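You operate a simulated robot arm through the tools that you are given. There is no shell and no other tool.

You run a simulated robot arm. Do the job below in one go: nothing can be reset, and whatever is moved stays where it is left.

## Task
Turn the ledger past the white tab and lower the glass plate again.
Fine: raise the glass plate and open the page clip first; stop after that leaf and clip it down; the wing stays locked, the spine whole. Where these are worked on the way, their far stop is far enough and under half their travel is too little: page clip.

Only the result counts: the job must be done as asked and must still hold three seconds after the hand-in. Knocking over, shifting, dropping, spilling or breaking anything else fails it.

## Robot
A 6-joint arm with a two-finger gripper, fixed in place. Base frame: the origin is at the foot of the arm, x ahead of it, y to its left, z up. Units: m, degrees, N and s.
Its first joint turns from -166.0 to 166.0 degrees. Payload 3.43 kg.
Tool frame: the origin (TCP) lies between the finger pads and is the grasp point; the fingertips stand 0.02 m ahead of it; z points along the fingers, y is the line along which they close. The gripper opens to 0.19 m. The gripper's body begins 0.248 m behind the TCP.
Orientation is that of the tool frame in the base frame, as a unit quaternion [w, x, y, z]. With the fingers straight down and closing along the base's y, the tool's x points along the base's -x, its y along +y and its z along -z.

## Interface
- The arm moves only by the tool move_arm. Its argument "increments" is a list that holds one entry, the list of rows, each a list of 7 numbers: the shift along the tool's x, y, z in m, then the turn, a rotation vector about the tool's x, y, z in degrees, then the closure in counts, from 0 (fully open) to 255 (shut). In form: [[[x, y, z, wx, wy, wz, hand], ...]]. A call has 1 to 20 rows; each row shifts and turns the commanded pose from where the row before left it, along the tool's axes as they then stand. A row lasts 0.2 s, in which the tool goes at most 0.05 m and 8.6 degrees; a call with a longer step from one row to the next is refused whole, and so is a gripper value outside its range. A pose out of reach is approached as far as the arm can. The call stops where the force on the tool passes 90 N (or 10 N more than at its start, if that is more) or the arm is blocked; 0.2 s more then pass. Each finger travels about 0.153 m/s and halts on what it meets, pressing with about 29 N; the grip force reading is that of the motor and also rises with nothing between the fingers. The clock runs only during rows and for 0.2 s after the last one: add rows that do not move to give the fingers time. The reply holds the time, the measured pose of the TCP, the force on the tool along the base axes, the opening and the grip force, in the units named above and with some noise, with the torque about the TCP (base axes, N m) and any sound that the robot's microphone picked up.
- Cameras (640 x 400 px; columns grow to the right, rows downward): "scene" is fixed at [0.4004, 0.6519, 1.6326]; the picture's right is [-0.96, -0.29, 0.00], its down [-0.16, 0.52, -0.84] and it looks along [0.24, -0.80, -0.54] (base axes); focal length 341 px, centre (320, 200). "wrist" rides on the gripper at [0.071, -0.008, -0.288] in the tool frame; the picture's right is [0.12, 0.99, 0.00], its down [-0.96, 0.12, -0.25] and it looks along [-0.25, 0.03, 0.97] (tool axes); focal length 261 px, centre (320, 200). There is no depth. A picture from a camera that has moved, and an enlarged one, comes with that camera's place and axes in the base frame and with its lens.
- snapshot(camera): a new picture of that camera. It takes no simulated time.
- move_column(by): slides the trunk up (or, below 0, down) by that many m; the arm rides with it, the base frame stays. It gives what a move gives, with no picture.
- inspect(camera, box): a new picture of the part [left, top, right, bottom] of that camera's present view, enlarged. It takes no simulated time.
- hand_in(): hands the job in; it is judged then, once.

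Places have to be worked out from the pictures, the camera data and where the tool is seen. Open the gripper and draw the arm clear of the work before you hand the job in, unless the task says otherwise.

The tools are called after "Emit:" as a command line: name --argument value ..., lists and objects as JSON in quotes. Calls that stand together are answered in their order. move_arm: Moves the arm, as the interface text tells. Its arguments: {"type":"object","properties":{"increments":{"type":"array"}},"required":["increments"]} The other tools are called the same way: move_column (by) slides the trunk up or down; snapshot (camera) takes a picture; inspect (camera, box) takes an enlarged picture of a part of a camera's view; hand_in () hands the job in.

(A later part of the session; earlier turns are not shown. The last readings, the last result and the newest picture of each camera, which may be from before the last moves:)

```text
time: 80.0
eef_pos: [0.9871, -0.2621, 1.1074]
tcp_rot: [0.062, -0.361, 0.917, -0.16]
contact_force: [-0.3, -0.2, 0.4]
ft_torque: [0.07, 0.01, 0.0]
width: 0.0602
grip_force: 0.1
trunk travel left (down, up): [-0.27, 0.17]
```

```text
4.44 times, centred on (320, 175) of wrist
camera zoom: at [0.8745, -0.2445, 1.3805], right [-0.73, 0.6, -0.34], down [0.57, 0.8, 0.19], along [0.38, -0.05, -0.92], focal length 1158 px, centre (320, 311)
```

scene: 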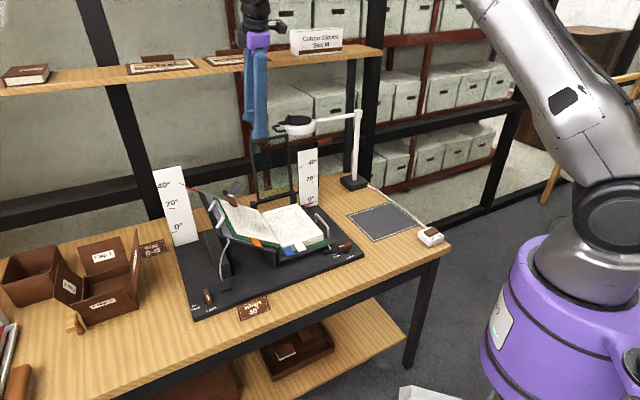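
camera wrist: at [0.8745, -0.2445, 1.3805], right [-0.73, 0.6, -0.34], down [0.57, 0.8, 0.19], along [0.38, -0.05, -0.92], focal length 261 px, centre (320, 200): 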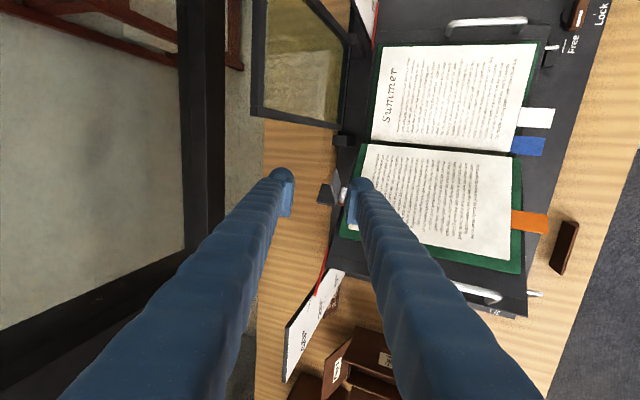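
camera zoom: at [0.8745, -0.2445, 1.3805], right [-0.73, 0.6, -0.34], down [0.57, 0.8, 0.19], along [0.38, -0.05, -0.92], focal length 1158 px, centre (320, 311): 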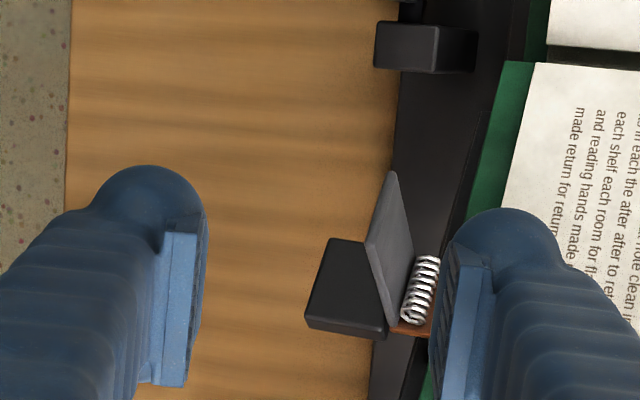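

Very clear view: the thin paddle is between the fingers, about 1 cm ahead of the rear finger's inner face. I descend along the fingers.

Emit:
move_arm --increments '[[[-0.002, 0, 0.02, 0, 0, 0, 174], [-0.002, 0, 0.02, 0, 0, 0, 174], [-0.001, 0, 0.02, 0, 0, 0, 174], [0, 0, 0.018, 0, 0, 0, 174], [0, 0, 0, 0, 0, 0, 174]]]'

Emit:
inspect --camera "wrist" --box '[260, 130, 380, 220]'

Emit:
inspect --camera "scene" --box '[190, 140, 300, 220]'

```text
time: 81.2
eef_pos: [1.0083, -0.2768, 1.0345]
tcp_rot: [0.063, -0.362, 0.916, -0.16]
contact_force: [1.0, -0.3, -0.5]
ft_torque: [0.02, 0.02, -0.01]
width: 0.0605
grip_force: 0.0
trunk travel left (down, up): [-0.27, 0.17]
```

```text
4.44 times, centred on (320, 175) of wrist
camera zoom: at [0.8954, -0.2591, 1.3079], right [-0.73, 0.6, -0.34], down [0.57, 0.8, 0.19], along [0.38, -0.05, -0.92], focal length 1158 px, centre (320, 311)
```

zoom: 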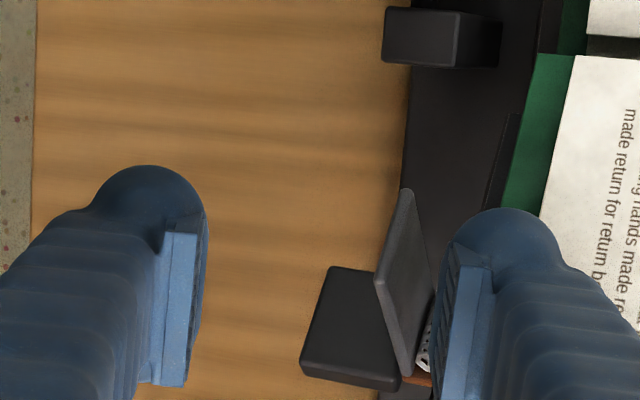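

```text
5.00 times, centred on (245, 180) of scene
camera zoom: at [0.4004, 0.6519, 1.6326], right [-0.96, -0.29, 0.0], down [-0.16, 0.52, -0.84], along [0.24, -0.8, -0.54], focal length 1704 px, centre (695, 300)
```

zoom: 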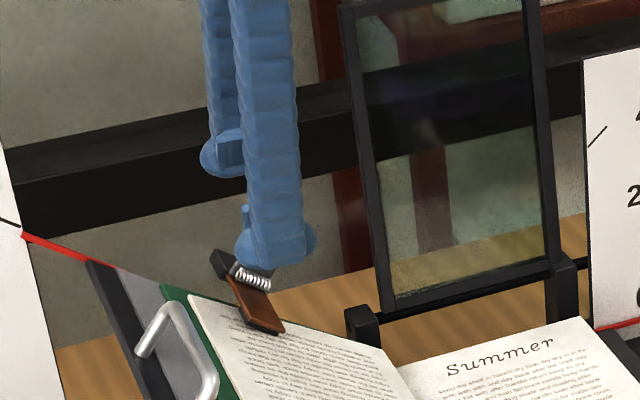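

In position. I push the paddle toward +v with the rear finger, following its arc.

Emit:
move_arm --increments '[[[0, -0.0094, 0.0034, 0, 0, 0, 174], [0, -0.0106, 0.0059, 0, 0, 0, 174], [0, -0.0081, 0.0072, 0, 0, 0, 174], [0, 0, 0, 0, 0, 0, 174]]]'

Emit:
inspect --camera "wrist" --box '[260, 130, 380, 220]'

Emit:
inspect --camera "scene" --box '[190, 140, 300, 220]'

```text
time: 82.2
eef_pos: [1.0306, -0.301, 1.0272]
tcp_rot: [0.062, -0.363, 0.916, -0.16]
contact_force: [-0.9, 0.1, 0.8]
ft_torque: [0.02, -0.01, 0.01]
width: 0.0607
grip_force: 0.1
trunk travel left (down, up): [-0.27, 0.17]
```

```text
4.44 times, centred on (320, 175) of wrist
camera zoom: at [0.9167, -0.2832, 1.3008], right [-0.73, 0.6, -0.34], down [0.57, 0.8, 0.19], along [0.38, -0.05, -0.92], focal length 1158 px, centre (320, 311)
```

zoom: 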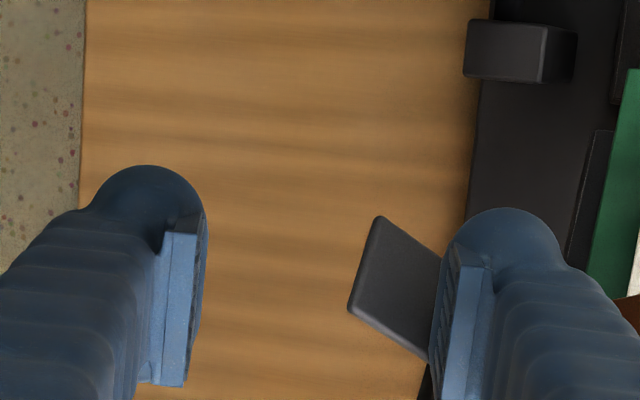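

```text
5.00 times, centred on (245, 180) of scene
camera zoom: at [0.4004, 0.6519, 1.6326], right [-0.96, -0.29, 0.0], down [-0.16, 0.52, -0.84], along [0.24, -0.8, -0.54], focal length 1704 px, centre (695, 300)
```

zoom: 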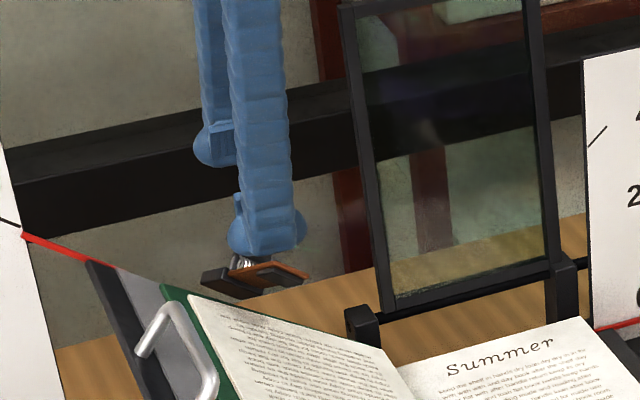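

It swings freely with no force; the blade is now up past 45°. I continue back and down along the arc.

Emit:
move_arm --increments '[[[0, -0.0055, 0.0083, 0, 0, 0, 174], [0, -0.0036, 0.0076, 0, 0, 0, 174], [0, 0, 0, 0, 0, 0, 174]]]'

Emit:
inspect --camera "wrist" --box '[260, 130, 380, 220]'

Emit:
inspect --camera "scene" --box '[190, 140, 300, 220]'

```text
time: 83.0
eef_pos: [1.0383, -0.311, 1.0152]
tcp_rot: [0.063, -0.362, 0.916, -0.16]
contact_force: [-0.5, -0.5, -0.8]
ft_torque: [0.05, 0.05, -0.02]
width: 0.0603
grip_force: 0.0
trunk travel left (down, up): [-0.27, 0.17]
```

```text
4.44 times, centred on (320, 175) of wrist
camera zoom: at [0.9254, -0.2934, 1.2887], right [-0.73, 0.6, -0.34], down [0.57, 0.8, 0.19], along [0.38, -0.05, -0.92], focal length 1158 px, centre (320, 311)
```

zoom: 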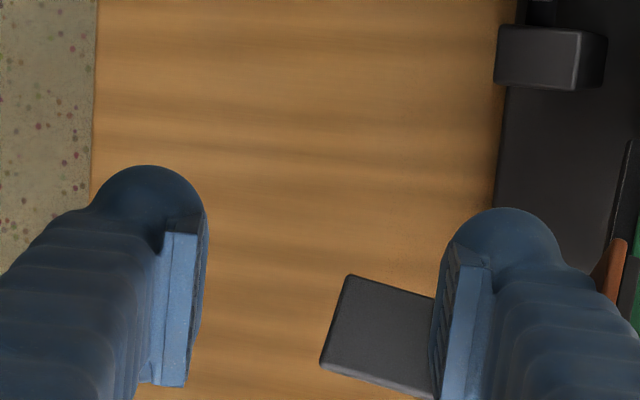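

```text
5.00 times, centred on (245, 180) of scene
camera zoom: at [0.4004, 0.6519, 1.6326], right [-0.96, -0.29, 0.0], down [-0.16, 0.52, -0.84], along [0.24, -0.8, -0.54], focal length 1704 px, centre (695, 300)
```

zoom: 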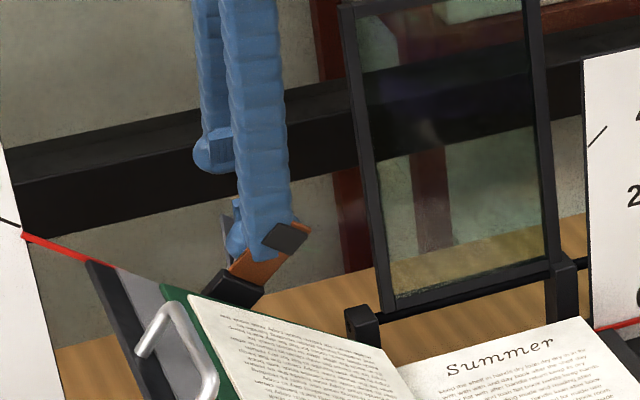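

The blade is now nearly perpendicular to the wing. I press a little further to find the far stop.

Emit:
move_arm --increments '[[[0, 0, 0.004, 0, 0, 0, 174], [0, 0, 0.004, 0, 0, 0, 174], [0, 0, 0, 0, 0, 0, 174]]]'

Emit:
inspect --camera "wrist" --box '[260, 130, 380, 220]'

Emit:
inspect --camera "scene" --box '[190, 140, 300, 220]'

```text
time: 83.8
eef_pos: [1.0407, -0.313, 1.0124]
tcp_rot: [0.064, -0.361, 0.917, -0.16]
contact_force: [-3.0, -3.5, 19.0]
ft_torque: [0.82, 0.68, 0.18]
width: 0.0578
grip_force: 0.1
trunk travel left (down, up): [-0.27, 0.17]
```

```text
4.44 times, centred on (320, 175) of wrist
camera zoom: at [0.9264, -0.2963, 1.2842], right [-0.72, 0.6, -0.34], down [0.57, 0.8, 0.19], along [0.39, -0.05, -0.92], focal length 1158 px, centre (320, 311)
```

zoom: 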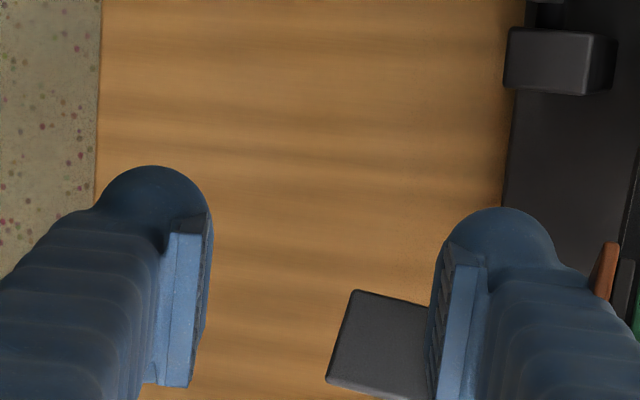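

```text
5.00 times, centred on (245, 180) of scene
camera zoom: at [0.4004, 0.6519, 1.6326], right [-0.96, -0.29, 0.0], down [-0.16, 0.52, -0.84], along [0.24, -0.8, -0.54], focal length 1704 px, centre (695, 300)
```

zoom: 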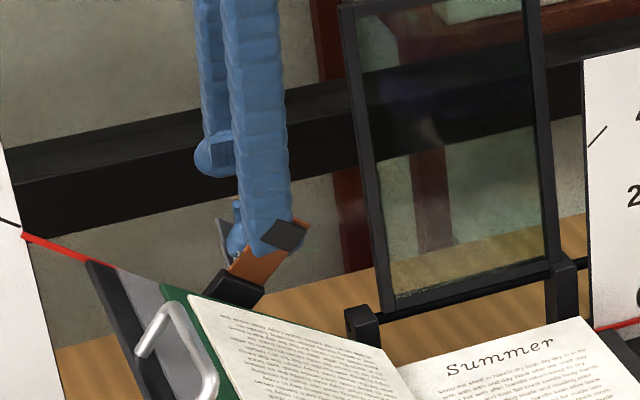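

The far stop is reached (19 N). I lift straight up, which moves away from the raised blade, and see whether the clip stays open.

Emit:
move_arm --increments '[[[0, -0.0034, -0.0094, 0, 0, 0, 174], [0, -0.0067, -0.0188, 0, 0, 0, 174], [0, -0.0101, -0.0282, 0, 0, 0, 174], [0, -0.0101, -0.0282, 0, 0, 0, 174], [0, -0.0101, -0.0282, 0, 0, 0, 174], [0, 0, 0, 0, 0, 0, 174]]]'

Emit:
inspect --camera "wrist" --box '[260, 130, 420, 240]'

Emit:
inspect --camera "scene" --box '[190, 140, 300, 220]'

```text
time: 85.2
eef_pos: [1.0415, -0.313, 1.1286]
tcp_rot: [0.063, -0.362, 0.916, -0.159]
contact_force: [0.4, 0.8, -0.4]
ft_torque: [-0.03, 0.01, -0.02]
width: 0.0603
grip_force: 0.0
trunk travel left (down, up): [-0.27, 0.17]
```

```text
3.64 times, centred on (340, 185) of wrist
camera zoom: at [0.9284, -0.2953, 1.4018], right [-0.73, 0.6, -0.33], down [0.57, 0.8, 0.19], along [0.38, -0.05, -0.92], focal length 948 px, centre (247, 254)
```

zoom: 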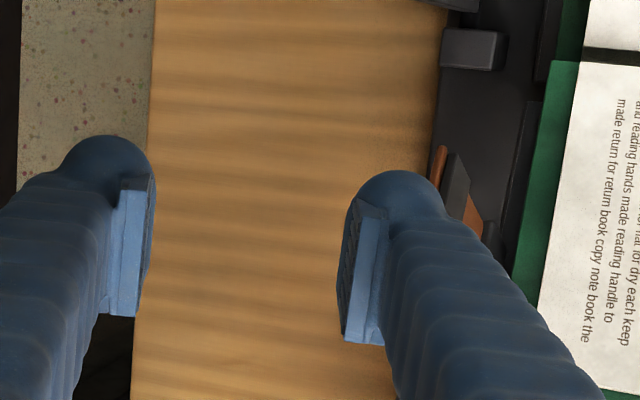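

```text
5.00 times, centred on (245, 180) of scene
camera zoom: at [0.4004, 0.6519, 1.6326], right [-0.96, -0.29, 0.0], down [-0.16, 0.52, -0.84], along [0.24, -0.8, -0.54], focal length 1704 px, centre (695, 300)
```

zoom: 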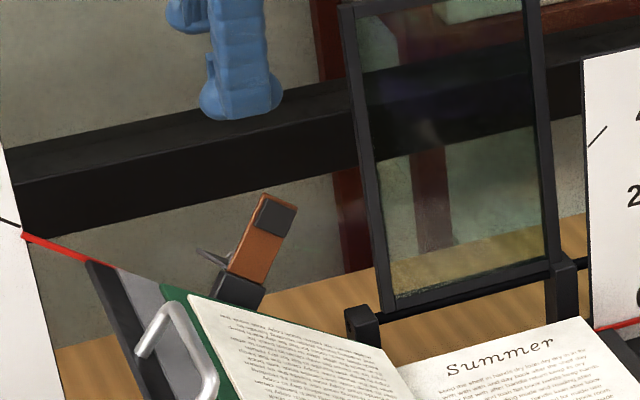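

The clip has latched open. Next the leaf: I draw back to the front of the cradle, close the fingers and flatten the tool to slip under the white tab from the front.

Emit:
move_arm --increments '[[[0, 0.0403, -0.0144, 0, 0, 0, 174], [0, 0.0403, -0.0144, 0, 0, 0, 174], [0, 0.0403, -0.0144, 0, 0, 0, 174], [0, 0.0403, -0.0144, 0, 0, 0, 200], [0, 0.0403, -0.0144, 0, 0, 0, 255], [0, 0.0403, -0.0144, 0, 0, 0, 255], [0, 0.0403, -0.0144, 0, 0, 0, 255], [0.0433, 0, 0, 0, 0, 0, 255], [0.0433, 0, 0, 0, 0, 0, 255], [0.0433, 0, 0, 0, 0, 0, 255], [0, 0, 0, 8.5, 0, 0, 255], [0, 0, 0, 8.5, 0, 0, 255], [0, 0, 0, 8.5, 0, 0, 255], [0, 0, 0, 8.5, 0, 0, 255], [0, 0, 0, 0, 0, 0, 255]]]'

Emit:
snapshot --camera "wrist"

Emit:
snapshot --camera "scene"

```text
time: 88.4
eef_pos: [0.7436, -0.182, 1.1294]
tcp_rot: [0.166, -0.328, 0.829, -0.422]
contact_force: [-0.3, -0.2, -0.3]
ft_torque: [-0.01, 0.01, -0.05]
width: 0.0
grip_force: 29.4
trunk travel left (down, up): [-0.27, 0.17]
```

```text
taken
camera wrist: at [0.5351, -0.0638, 1.3049], right [-0.49, 0.35, -0.8], down [0.52, 0.85, 0.05], along [0.7, -0.39, -0.6], focal length 261 px, centre (320, 200)
```

wrist: 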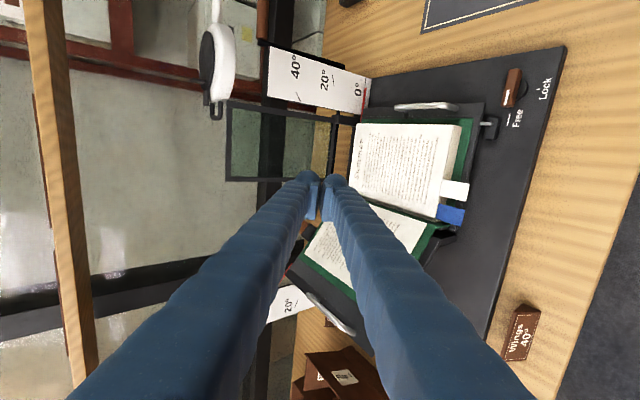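

```text
taken
```

scene: 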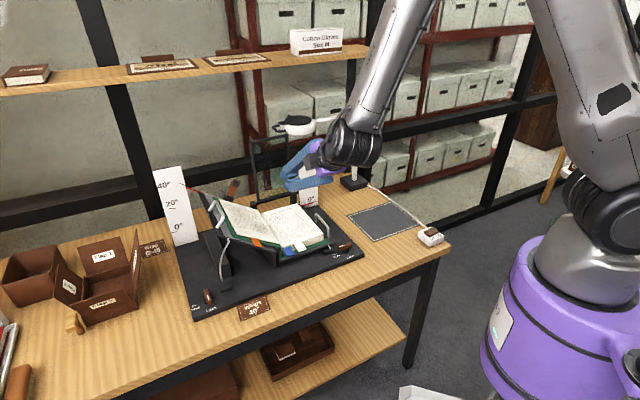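

Reached cleanly. I zoom in on the tabs from here to refine their position.

Emit:
inspect --camera "wrist" --box '[400, 150, 520, 250]'

Emit:
inspect --camera "scene" --box '[240, 210, 340, 270]'

```text
4.00 times, centred on (460, 200) of wrist
camera zoom: at [0.5351, -0.0638, 1.3049], right [-0.49, 0.35, -0.8], down [0.52, 0.85, 0.05], along [0.7, -0.39, -0.6], focal length 1043 px, centre (-240, 200)
```

zoom: 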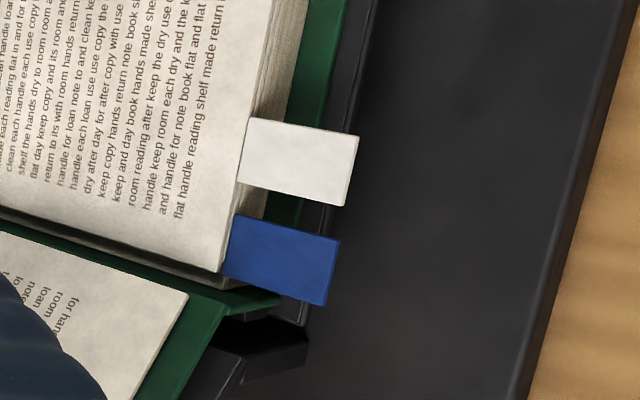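

```text
6.40 times, centred on (290, 240) of scene
camera zoom: at [0.4004, 0.6519, 1.6326], right [-0.96, -0.29, 0.0], down [-0.16, 0.52, -0.84], along [0.24, -0.8, -0.54], focal length 2180 px, centre (512, -56)
```

zoom: 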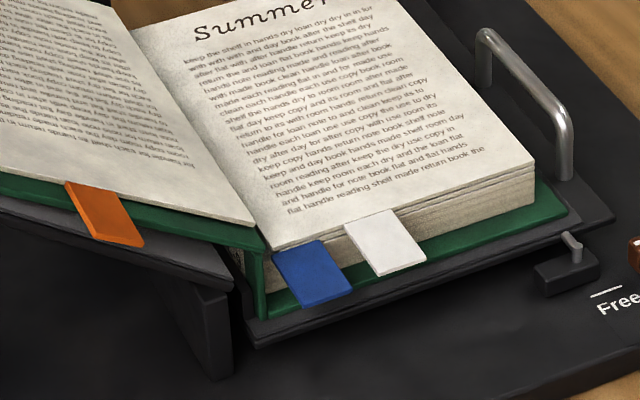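

The tab is well located: white spans u 0.374–0.402, v 0.601–0.644, k 0.880, and blue starts at u 0.416 about 5 mm lower. I back off in front of the cradle, then lower the trunk for an easier posture.

Emit:
move_arm --increments '[[[0.0083, 0.0227, -0.0311, 0, 0, 0, 255], [0.0083, 0.0227, -0.0311, 0, 0, 0, 255], [0.0083, 0.0227, -0.0311, 0, 0, 0, 255], [0.0083, 0.0227, -0.0311, 0, 0, 0, 255], [0, 0, 0, 0, 0, 0, 255]]]'

Emit:
move_column --by -0.17

Emit:
snapshot --camera "scene"

Emit:
snapshot --camera "wrist"

```text
time: 89.6
eef_pos: [0.6154, -0.0929, 1.129]
tcp_rot: [0.165, -0.327, 0.83, -0.421]
contact_force: [0.4, 0.9, 1.0]
ft_torque: [-0.02, -0.01, -0.05]
width: 0.0001
grip_force: 28.6
trunk travel left (down, up): [-0.27, 0.17]
```

```text
time: 91.5
eef_pos: [0.6145, -0.0926, 0.9592]
tcp_rot: [0.164, -0.328, 0.83, -0.42]
contact_force: [-0.6, 0.1, 0.2]
ft_torque: [0.03, -0.01, -0.01]
width: 0.0002
grip_force: 28.8
trunk travel left (down, up): [-0.1, 0.34]
```

```text
taken
```

scene: 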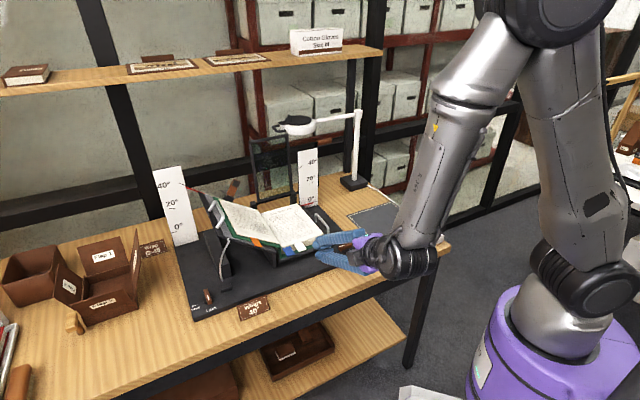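

```text
taken
camera wrist: at [0.4074, 0.0254, 1.1359], right [-0.49, 0.35, -0.8], down [0.52, 0.85, 0.05], along [0.7, -0.39, -0.6], focal length 261 px, centre (320, 200)
```

wrist: 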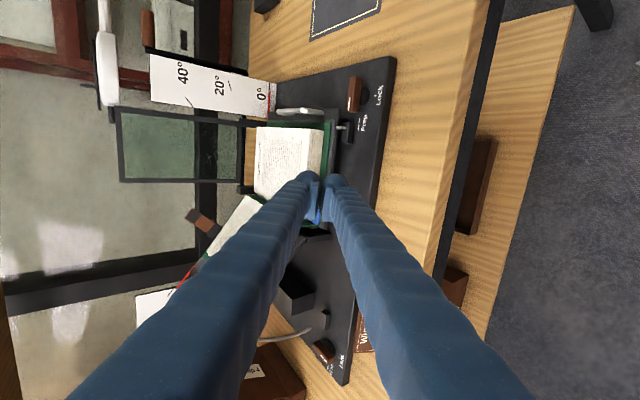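

The posture is good. I flatten the tool a bit more and lower it to just below the tab's height, still in front of the cradle.

Emit:
move_arm --increments '[[[0, 0, 0, 8.5, 0, 0, 255], [0, 0.0286, 0.0149, 0, 0, 0, 255], [0, 0.0286, 0.0149, 0, 0, 0, 255], [0, 0.0286, 0.0149, 0, 0, 0, 255], [0, 0, 0, 0, 0, 0, 255]]]'

Emit:
inspect --camera "scene" --box '[230, 190, 400, 300]'

Emit:
snapshot --camera "wrist"

```text
time: 92.7
eef_pos: [0.6274, -0.0841, 0.8634]
tcp_rot: [0.188, -0.315, 0.796, -0.481]
contact_force: [0.0, 0.3, 0.1]
ft_torque: [-0.03, 0.0, -0.03]
width: 0.0001
grip_force: 29.1
out of reach, approached as far as the arm can: row 1
trunk travel left (down, up): [-0.1, 0.34]
```

```text
3.64 times, centred on (315, 245) of scene
camera zoom: at [0.4004, 0.6519, 1.6326], right [-0.96, -0.29, 0.0], down [-0.16, 0.52, -0.84], along [0.24, -0.8, -0.54], focal length 1239 px, centre (338, 36)
```

zoom: 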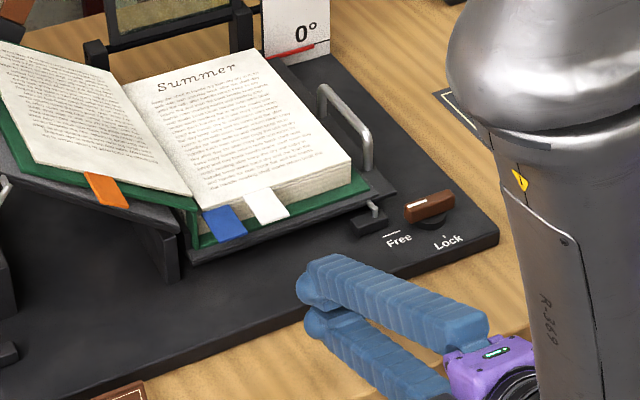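

```text
taken
camera wrist: at [0.404, 0.0512, 1.0048], right [-0.4, 0.26, -0.88], down [0.52, 0.86, 0.01], along [0.75, -0.45, -0.48], focal length 261 px, centre (320, 200)
```

wrist: 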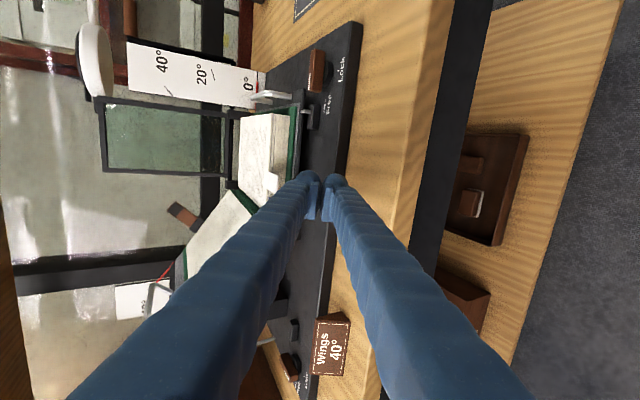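

The tool is in front at the right height. I shift slightly right and advance toward the tab, stopping just short to look.

Emit:
move_arm --increments '[[[0.006, -0.0135, 0.0258, 0, 0, 0, 255], [0.006, -0.0135, 0.0258, 0, 0, 0, 255], [0, 0, 0, 0, 0, 0, 255]]]'

Emit:
inspect --camera "scene" --box '[250, 200, 370, 280]'

Emit:
inspect --camera "wrist" --box '[230, 130, 370, 240]'

```text
time: 93.5
eef_pos: [0.6578, -0.1381, 0.8626]
tcp_rot: [0.189, -0.314, 0.796, -0.481]
contact_force: [0.1, -0.4, -0.2]
ft_torque: [0.09, -0.01, 0.05]
width: 0.0
grip_force: 29.5
trunk travel left (down, up): [-0.1, 0.34]
```

```text
5.00 times, centred on (310, 240) of scene
camera zoom: at [0.4004, 0.6519, 1.6326], right [-0.96, -0.29, 0.0], down [-0.16, 0.52, -0.84], along [0.24, -0.8, -0.54], focal length 1704 px, centre (370, 0)
```

zoom: 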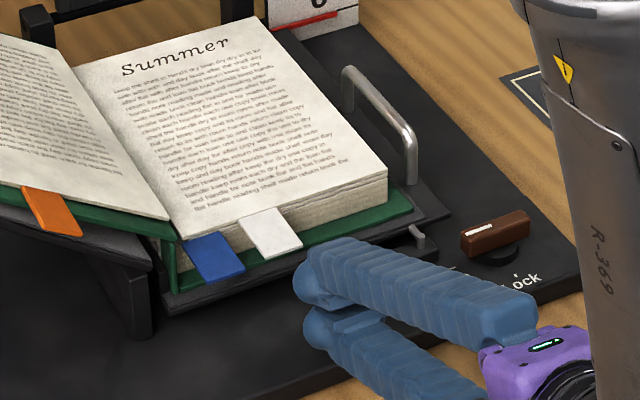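

```text
3.64 times, centred on (300, 185) of wrist
camera zoom: at [0.4349, -0.0017, 1.0041], right [-0.4, 0.26, -0.88], down [0.52, 0.86, 0.01], along [0.75, -0.45, -0.48], focal length 948 px, centre (393, 254)
```

zoom: 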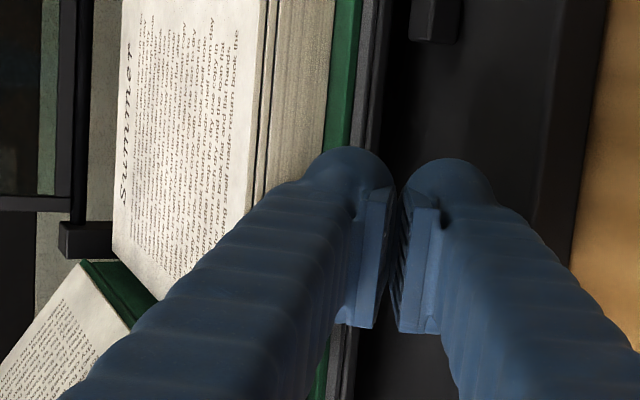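

The fingertip is just in front and right of the tab. I dip 6 mm, then slide under the tab.

Emit:
move_arm --increments '[[[0, 0.0053, 0.0028, 0, 0, 0, 255], [0, -0.006, 0.0115, 0, 0, 0, 255], [0, -0.006, 0.0115, 0, 0, 0, 255], [0, 0, 0, 0, 0, 0, 255]]]'

Emit:
inspect --camera "scene" --box '[250, 200, 370, 280]'

Emit:
inspect --camera "wrist" --box '[230, 130, 370, 240]'

```text
time: 94.5
eef_pos: [0.6757, -0.1558, 0.8565]
tcp_rot: [0.188, -0.315, 0.796, -0.481]
contact_force: [-3.3, 1.0, -0.9]
ft_torque: [-0.05, -0.07, 0.04]
width: 0.0
grip_force: 28.8
trunk travel left (down, up): [-0.1, 0.34]
```

```text
5.00 times, centred on (310, 240) of scene
camera zoom: at [0.4004, 0.6519, 1.6326], right [-0.96, -0.29, 0.0], down [-0.16, 0.52, -0.84], along [0.24, -0.8, -0.54], focal length 1704 px, centre (370, 0)
```

zoom: 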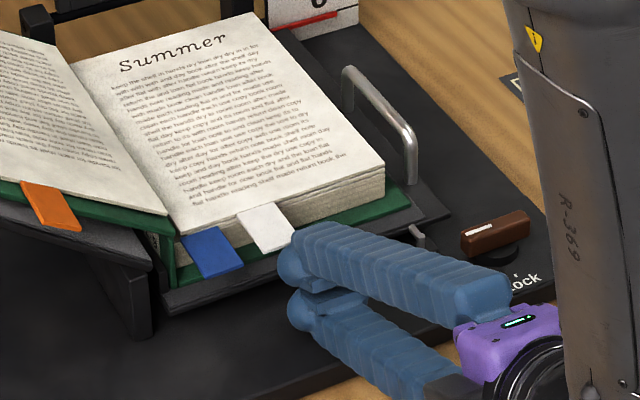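

```text
3.64 times, centred on (300, 185) of wrist
camera zoom: at [0.4526, -0.0201, 0.9981], right [-0.4, 0.26, -0.88], down [0.52, 0.86, 0.01], along [0.75, -0.45, -0.48], focal length 948 px, centre (393, 254)
```

zoom: 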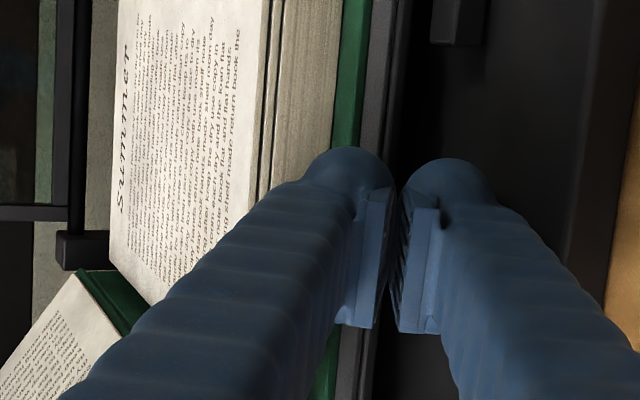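

I feel about 3 N: the rounded fingertip is touching the tab's front edge, since the real finger thickness is nearer 28 mm. I back off a touch, dip 7 mm lower, and slide in again.

Emit:
move_arm --increments '[[[0, 0.0028, -0.0053, 0, 0, 0, 255], [0, 0.0062, 0.0033, 0, 0, 0, 255], [0, -0.0056, 0.0106, 0, 0, 0, 255], [0, 0, 0, 0, 0, 0, 255]]]'

Emit:
inspect --camera "scene" --box '[250, 200, 370, 280]'

```text
time: 95.5
eef_pos: [0.6793, -0.159, 0.8507]
tcp_rot: [0.188, -0.313, 0.796, -0.482]
contact_force: [-5.0, 0.1, 18.8]
ft_torque: [0.13, 0.16, 0.03]
width: 0.0
grip_force: 28.7
trunk travel left (down, up): [-0.1, 0.34]
```

```text
5.00 times, centred on (310, 240) of scene
camera zoom: at [0.4004, 0.6519, 1.6326], right [-0.96, -0.29, 0.0], down [-0.16, 0.52, -0.84], along [0.24, -0.8, -0.54], focal length 1704 px, centre (370, 0)
```

zoom: 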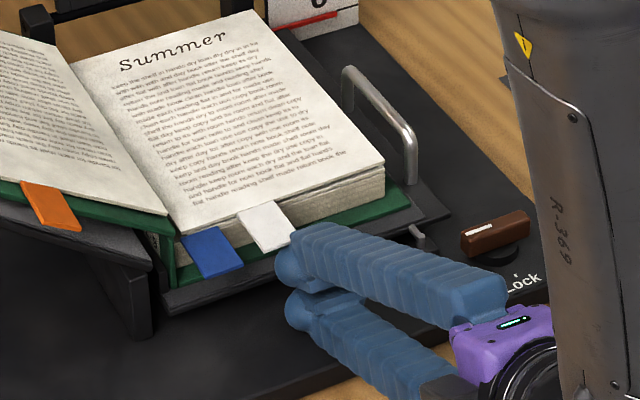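

The lower finger touched the baseboard (19 N down). Better to straddle the tab: upper finger above it, a single finger below. I back off, rise, and open the fingers to 6 cm.

Emit:
move_arm --increments '[[[0, 0.0058, -0.0196, 0, 0, 0, 255], [0, 0.014, -0.0265, 0, 0, 0, 255], [0, -0.0433, -0.0228, 0, 0, 0, 255], [0, 0, 0, 0, 0, 0, 174], [0, 0, 0, 0, 0, 0, 174], [0, 0, 0, 0, 0, 0, 174]]]'

Emit:
inspect --camera "scene" --box '[250, 200, 370, 280]'

Emit:
inspect --camera "wrist" --box '[230, 130, 390, 250]'

```text
time: 96.9
eef_pos: [0.6468, -0.1227, 0.902]
tcp_rot: [0.187, -0.313, 0.797, -0.482]
contact_force: [-0.7, 0.4, 0.7]
ft_torque: [0.0, 0.0, 0.02]
width: 0.0603
grip_force: 0.1
trunk travel left (down, up): [-0.1, 0.34]
```

```text
5.00 times, centred on (310, 240) of scene
camera zoom: at [0.4004, 0.6519, 1.6326], right [-0.96, -0.29, 0.0], down [-0.16, 0.52, -0.84], along [0.24, -0.8, -0.54], focal length 1704 px, centre (370, 0)
```

zoom: 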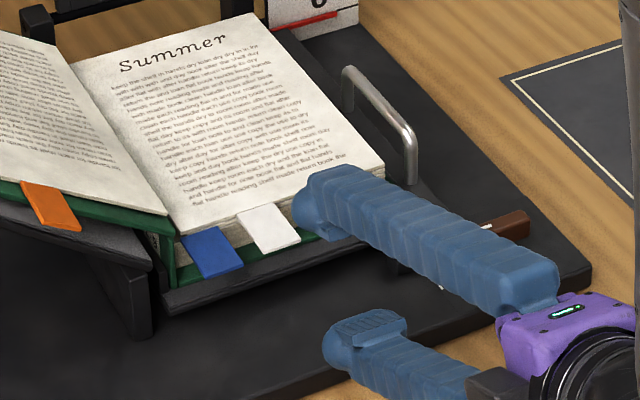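

```text
3.33 times, centred on (310, 190) of wrist
camera zoom: at [0.4238, 0.0134, 1.043], right [-0.4, 0.26, -0.88], down [0.52, 0.85, 0.01], along [0.75, -0.45, -0.48], focal length 869 px, centre (353, 233)
```

zoom: 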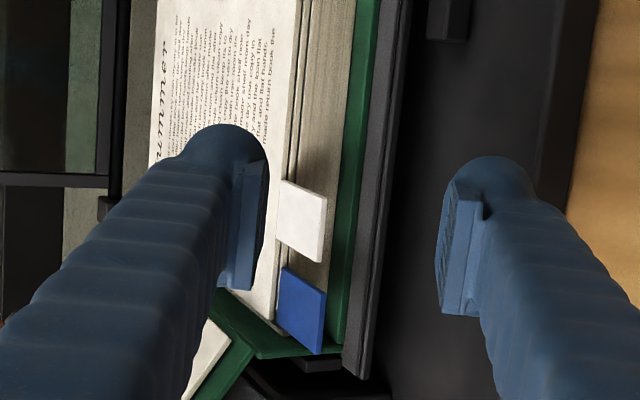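

Clear straddle geometry. I slide forward so the lower finger goes under the white tab and the upper stays above the page.

Emit:
move_arm --increments '[[[0, -0.0107, 0.0196, 0, 0, 0, 174], [0, -0.0107, 0.0196, 0, 0, 0, 174], [0, -0.0107, 0.0196, 0, 0, 0, 174], [0, 0, 0, 0, 0, 0, 174]]]'

Emit:
inspect --camera "scene" --box '[250, 200, 370, 280]'

Emit:
inspect --camera "wrist" --box '[230, 130, 390, 250]'

```text
time: 97.9
eef_pos: [0.6923, -0.1726, 0.9024]
tcp_rot: [0.188, -0.315, 0.796, -0.481]
contact_force: [0.2, 0.0, 0.6]
ft_torque: [0.02, 0.01, 0.03]
width: 0.0606
grip_force: 0.0
trunk travel left (down, up): [-0.1, 0.34]
```

```text
5.00 times, centred on (310, 240) of scene
camera zoom: at [0.4004, 0.6519, 1.6326], right [-0.96, -0.29, 0.0], down [-0.16, 0.52, -0.84], along [0.24, -0.8, -0.54], focal length 1704 px, centre (370, 0)
```

zoom: 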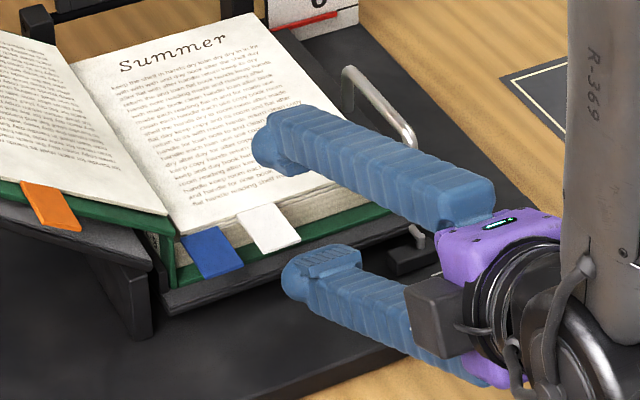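

```text
3.33 times, centred on (310, 190) of wrist
camera zoom: at [0.4684, -0.0374, 1.0446], right [-0.4, 0.26, -0.88], down [0.52, 0.86, 0.01], along [0.75, -0.45, -0.48], focal length 869 px, centre (353, 233)
```

zoom: 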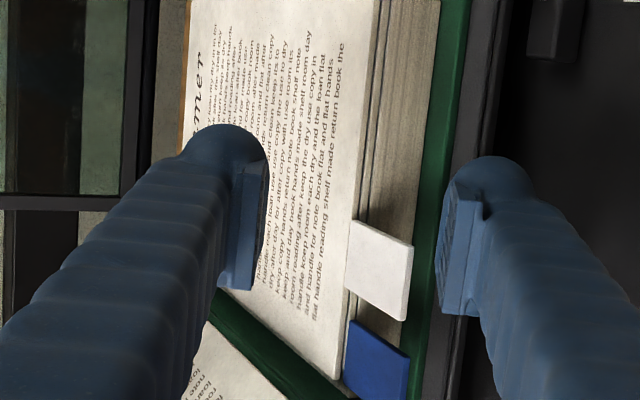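

The lower pad is about 4 mm under the tab with 14 mm lateral overlap, clear of the blue tab. I lift gently to raise the leaf by about 15°.

Emit:
move_arm --increments '[[[-0.0012, -0.01, -0.0053, 0, 0, 0, 174], [-0.0013, -0.01, -0.0053, 0, 0, 0, 174], [0, 0, 0, 0, 0, 0, 174]]]'

Emit:
inspect --camera "scene" --box '[250, 200, 370, 280]'

Emit:
inspect --camera "wrist" --box '[230, 130, 390, 250]'

```text
time: 98.7
eef_pos: [0.6918, -0.1714, 0.9257]
tcp_rot: [0.187, -0.315, 0.796, -0.481]
contact_force: [-0.2, 0.0, -0.5]
ft_torque: [0.03, 0.01, 0.01]
width: 0.0605
grip_force: 0.1
trunk travel left (down, up): [-0.1, 0.34]
```

```text
5.00 times, centred on (310, 240) of scene
camera zoom: at [0.4004, 0.6519, 1.6326], right [-0.96, -0.29, 0.0], down [-0.16, 0.52, -0.84], along [0.24, -0.8, -0.54], focal length 1704 px, centre (370, 0)
```

zoom: 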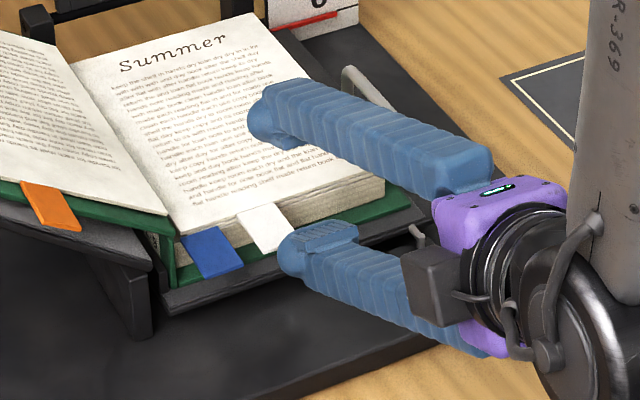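

```text
3.33 times, centred on (310, 190) of wrist
camera zoom: at [0.4698, -0.0351, 1.0675], right [-0.4, 0.26, -0.88], down [0.52, 0.86, 0.01], along [0.75, -0.45, -0.48], focal length 869 px, centre (353, 233)
```

zoom: 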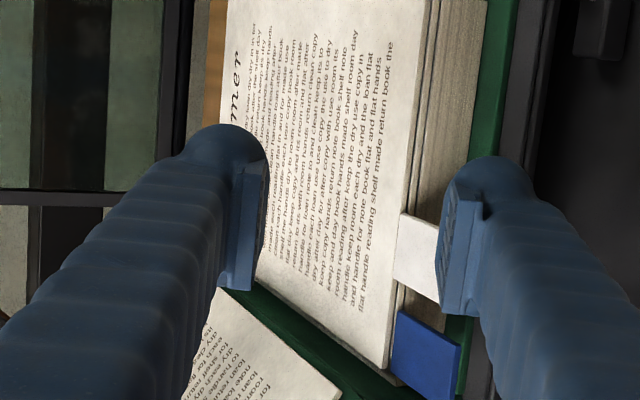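

The finger rose in front of the tab without catching it: the pad's end is about 2 cm shorter than I assumed. I go back down and slide 2.2 cm further in before lifting.

Emit:
move_arm --increments '[[[0, 0.0103, 0.0054, 0, 0, 0, 174], [0, 0.0103, 0.0054, 0, 0, 0, 174], [0, -0.0051, 0.0097, 0, 0, 0, 174], [0, -0.0051, 0.0097, 0, 0, 0, 174], [0, 0, 0, 0, 0, 0, 174]]]'

Emit:
inspect --camera "scene" --box '[250, 200, 370, 280]'

Emit:
inspect --camera "wrist" --box '[230, 130, 390, 250]'

```text
time: 99.9
eef_pos: [0.7095, -0.1874, 0.9028]
tcp_rot: [0.189, -0.315, 0.796, -0.481]
contact_force: [-0.2, 0.7, 0.8]
ft_torque: [-0.01, -0.01, 0.0]
width: 0.0608
grip_force: 0.0
trunk travel left (down, up): [-0.1, 0.34]
```

```text
5.00 times, centred on (310, 240) of scene
camera zoom: at [0.4004, 0.6519, 1.6326], right [-0.96, -0.29, 0.0], down [-0.16, 0.52, -0.84], along [0.24, -0.8, -0.54], focal length 1704 px, centre (370, 0)
```

zoom: 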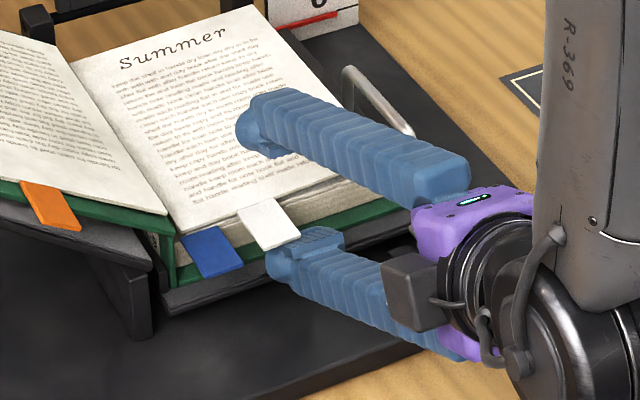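

```text
3.33 times, centred on (310, 190) of wrist
camera zoom: at [0.4853, -0.052, 1.0442], right [-0.4, 0.26, -0.88], down [0.52, 0.86, 0.01], along [0.75, -0.45, -0.48], focal length 869 px, centre (353, 233)
```

zoom: 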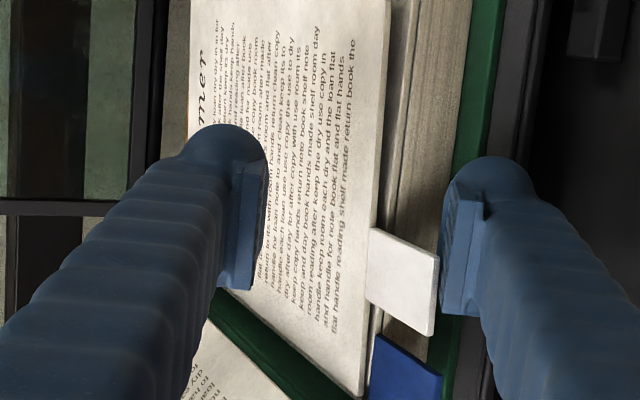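

Now the tab lies over the lower pad in both views. I lift again.

Emit:
move_arm --increments '[[[-0.0012, -0.01, -0.0053, 0, 0, 0, 174], [-0.0013, -0.01, -0.0053, 0, 0, 0, 174], [0, 0, 0, 0, 0, 0, 174]]]'

Emit:
inspect --camera "scene" --box '[250, 200, 370, 280]'

Emit:
inspect --camera "wrist" --box '[230, 130, 390, 250]'

```text
time: 100.7
eef_pos: [0.7117, -0.1854, 0.9264]
tcp_rot: [0.188, -0.315, 0.796, -0.482]
contact_force: [-0.5, 0.6, -0.2]
ft_torque: [-0.02, -0.01, 0.03]
width: 0.0611
grip_force: 0.6
trunk travel left (down, up): [-0.1, 0.34]
```

```text
5.00 times, centred on (310, 240) of scene
camera zoom: at [0.4004, 0.6519, 1.6326], right [-0.96, -0.29, 0.0], down [-0.16, 0.52, -0.84], along [0.24, -0.8, -0.54], focal length 1704 px, centre (370, 0)
```

zoom: 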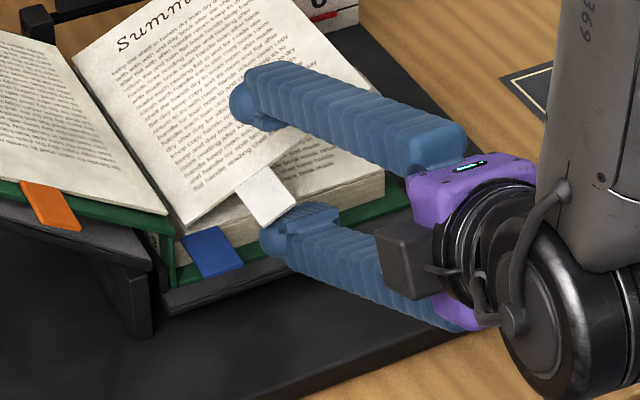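

```text
3.33 times, centred on (310, 190) of wrist
camera zoom: at [0.4875, -0.0493, 1.0676], right [-0.4, 0.26, -0.88], down [0.52, 0.86, 0.01], along [0.75, -0.45, -0.48], focal length 869 px, centre (353, 233)
```

zoom: 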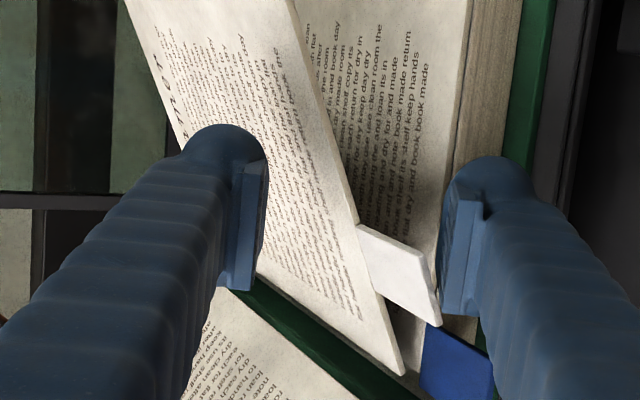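

The leaf with the white tab is lifting cleanly while blue stays. The upper finger will get in the leaf's way as it rises, so I flatten the tool further so both tips stay in front of the page edge.

Emit:
move_arm --increments '[[[0, 0, 0, 4.2, 0, 0, 174], [0, 0, 0, 4.2, 0, 0, 174], [0, 0, 0, 0, 0, 0, 174]]]'

Emit:
inspect --camera "scene" --box '[250, 180, 370, 280]'

Emit:
inspect --camera "wrist" --box '[230, 130, 390, 250]'

```text
time: 101.5
eef_pos: [0.7115, -0.1847, 0.926]
tcp_rot: [0.211, -0.301, 0.758, -0.539]
contact_force: [-3.6, 1.2, -0.5]
ft_torque: [0.03, 0.26, -0.08]
width: 0.0605
grip_force: 0.2
trunk travel left (down, up): [-0.1, 0.34]
```

```text
4.00 times, centred on (310, 230) of scene
camera zoom: at [0.4004, 0.6519, 1.6326], right [-0.96, -0.29, 0.0], down [-0.16, 0.52, -0.84], along [0.24, -0.8, -0.54], focal length 1363 px, centre (360, 80)
```

zoom: 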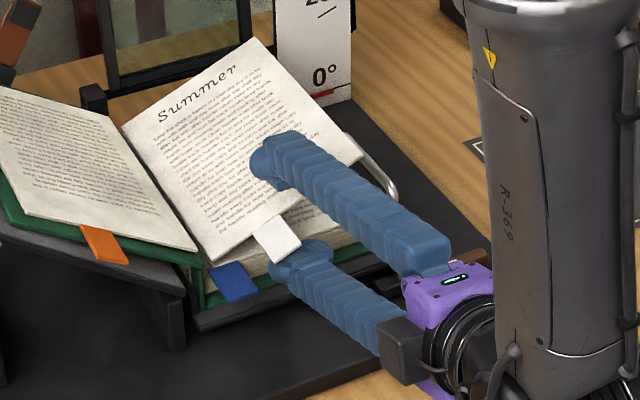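

```text
3.33 times, centred on (310, 190) of wrist
camera zoom: at [0.4753, -0.0359, 1.029], right [-0.31, 0.16, -0.94], down [0.52, 0.85, -0.03], along [0.8, -0.5, -0.35], focal length 869 px, centre (353, 233)
```

zoom: 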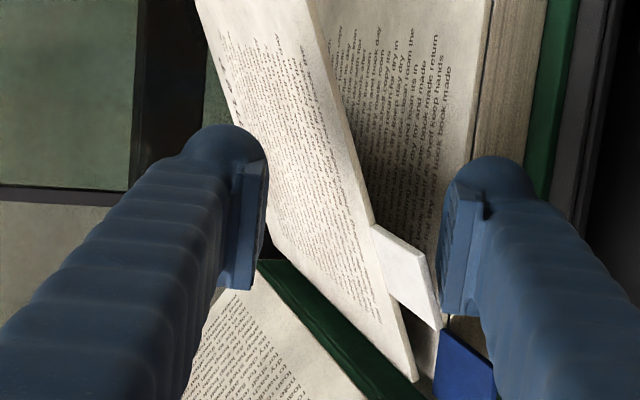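

No contact problems and still reachable. I ease back 8 mm and flatten by another 8°.

Emit:
move_arm --increments '[[[0, 0.0026, -0.0075, 0, 0, 0, 174], [0, 0, 0, 4.2, 0, 0, 174], [0, 0, 0, 4.2, 0, 0, 174], [0, 0, 0, 0, 0, 0, 174]]]'

Emit:
inspect --camera "scene" --box '[250, 180, 370, 280]'

Emit:
inspect --camera "wrist" --box '[230, 130, 390, 250]'

```text
time: 102.5
eef_pos: [0.7054, -0.1786, 0.9257]
tcp_rot: [0.231, -0.283, 0.718, -0.592]
contact_force: [0.1, 0.2, -0.5]
ft_torque: [-0.04, -0.03, 0.02]
width: 0.0606
grip_force: 0.3
trunk travel left (down, up): [-0.1, 0.34]
```

```text
4.00 times, centred on (310, 230) of scene
camera zoom: at [0.4004, 0.6519, 1.6326], right [-0.96, -0.29, 0.0], down [-0.16, 0.52, -0.84], along [0.24, -0.8, -0.54], focal length 1363 px, centre (360, 80)
```

zoom: 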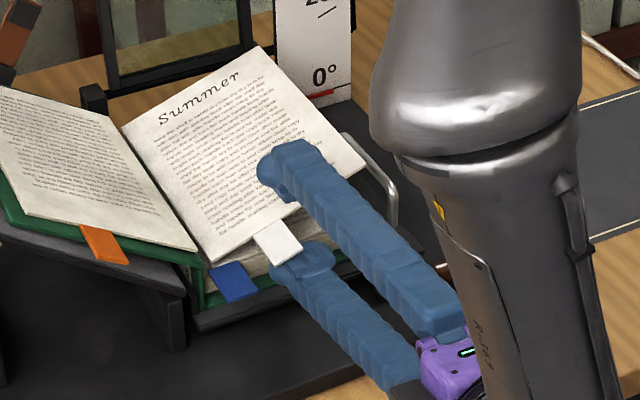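

```text
3.33 times, centred on (310, 190) of wrist
camera zoom: at [0.4613, -0.021, 0.9885], right [-0.22, 0.05, -0.97], down [0.52, 0.85, -0.07], along [0.82, -0.53, -0.21], focal length 869 px, centre (353, 233)
```

zoom: 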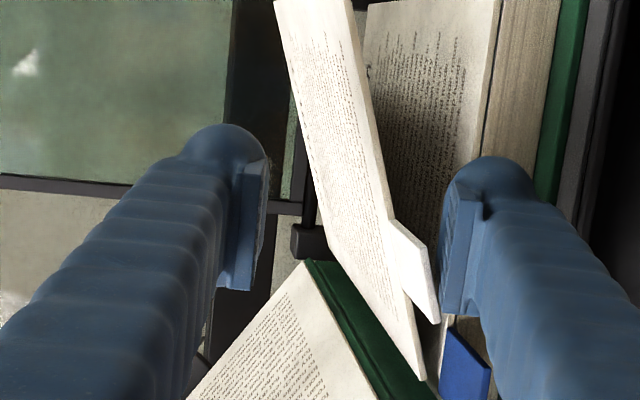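

Now the fingers work in front of the page edge and the leaf swings freely. I follow the arc to roughly 55°.

Emit:
move_arm --increments '[[[-0.0041, -0.0063, -0.0013, 0, 0, 0, 174], [-0.0041, -0.0063, -0.0013, 0, 0, 0, 174], [-0.0055, -0.005, -0.0012, 0, 0, 0, 174], [-0.0056, -0.005, -0.0012, 0, 0, 0, 174], [0, 0, 0, 0, 0, 0, 174]]]'

Emit:
inspect --camera "scene" --box '[230, 160, 370, 280]'

Emit:
inspect --camera "wrist" --box '[230, 130, 390, 250]'

```text
time: 103.7
eef_pos: [0.7183, -0.1655, 0.9491]
tcp_rot: [0.233, -0.284, 0.717, -0.592]
contact_force: [0.2, -0.6, -0.8]
ft_torque: [-0.01, -0.01, 0.01]
width: 0.0607
grip_force: 0.0
trunk travel left (down, up): [-0.1, 0.34]
```

```text
3.33 times, centred on (300, 220) of scene
camera zoom: at [0.4004, 0.6519, 1.6326], right [-0.96, -0.29, 0.0], down [-0.16, 0.52, -0.84], along [0.24, -0.8, -0.54], focal length 1136 px, centre (387, 133)
```

zoom: 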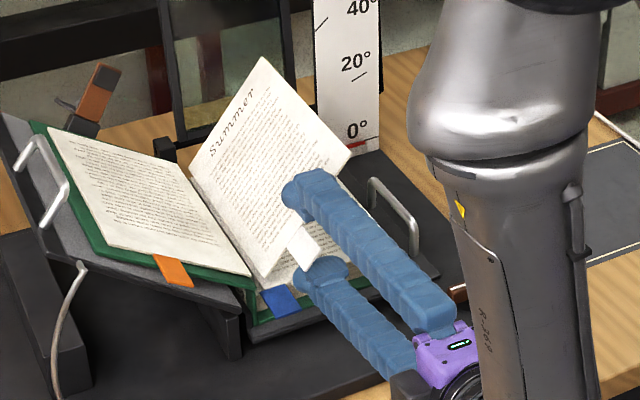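

```text
3.33 times, centred on (310, 190) of wrist
camera zoom: at [0.4747, -0.0079, 1.0114], right [-0.22, 0.06, -0.97], down [0.52, 0.85, -0.07], along [0.82, -0.52, -0.21], focal length 869 px, centre (353, 233)
```

zoom: 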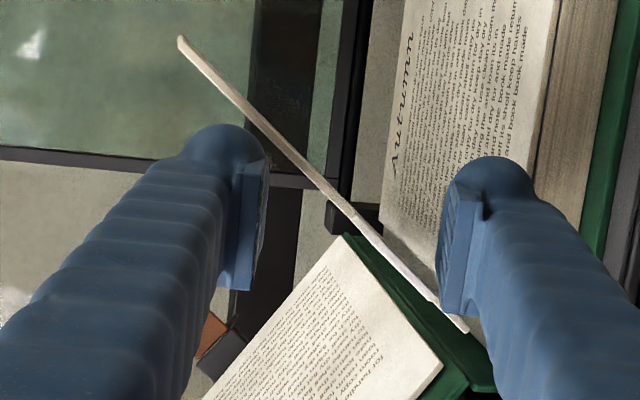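

The leaf is at about 50°, and the next page ("Autumn") shows beneath it. I back off a few millimetres for clearance and continue to about 85°.

Emit:
move_arm --increments '[[[-0.0067, -0.0023, -0.0069, 0, 0, 0, 174], [-0.0068, -0.0034, -0.0009, 0, 0, 0, 174], [-0.0073, -0.0016, -0.0006, 0, 0, 0, 174], [-0.0074, -0.0016, -0.0006, 0, 0, 0, 174], [0, 0, 0, 0, 0, 0, 174]]]'

Emit:
inspect --camera "scene" --box '[230, 160, 370, 280]'

Emit:
inspect --camera "wrist" --box '[230, 130, 390, 250]'

```text
time: 104.9
eef_pos: [0.7349, -0.1405, 0.9595]
tcp_rot: [0.232, -0.284, 0.718, -0.592]
contact_force: [-0.2, 1.1, -0.2]
ft_torque: [0.02, 0.01, 0.01]
width: 0.0608
grip_force: 0.4
trunk travel left (down, up): [-0.1, 0.34]
```

```text
3.33 times, centred on (300, 220) of scene
camera zoom: at [0.4004, 0.6519, 1.6326], right [-0.96, -0.29, 0.0], down [-0.16, 0.52, -0.84], along [0.24, -0.8, -0.54], focal length 1136 px, centre (387, 133)
```

zoom: 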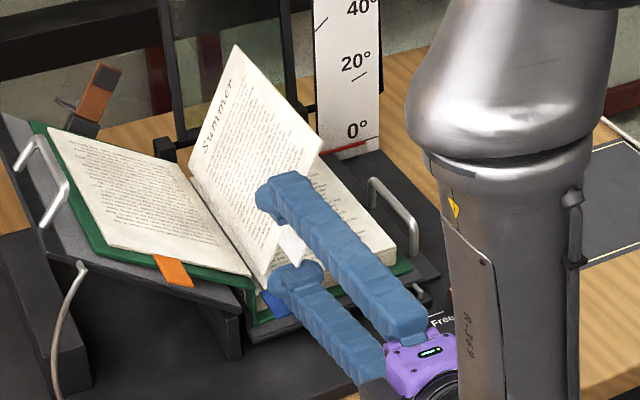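

```text
3.33 times, centred on (310, 190) of wrist
camera zoom: at [0.4907, 0.017, 1.0221], right [-0.22, 0.06, -0.97], down [0.52, 0.85, -0.07], along [0.82, -0.52, -0.21], focal length 869 px, centre (353, 233)
```

zoom: 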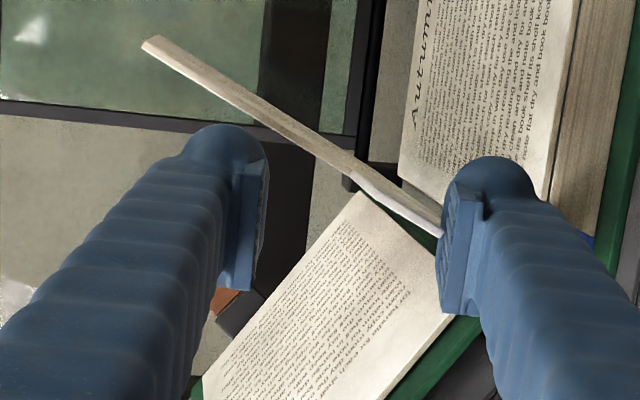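

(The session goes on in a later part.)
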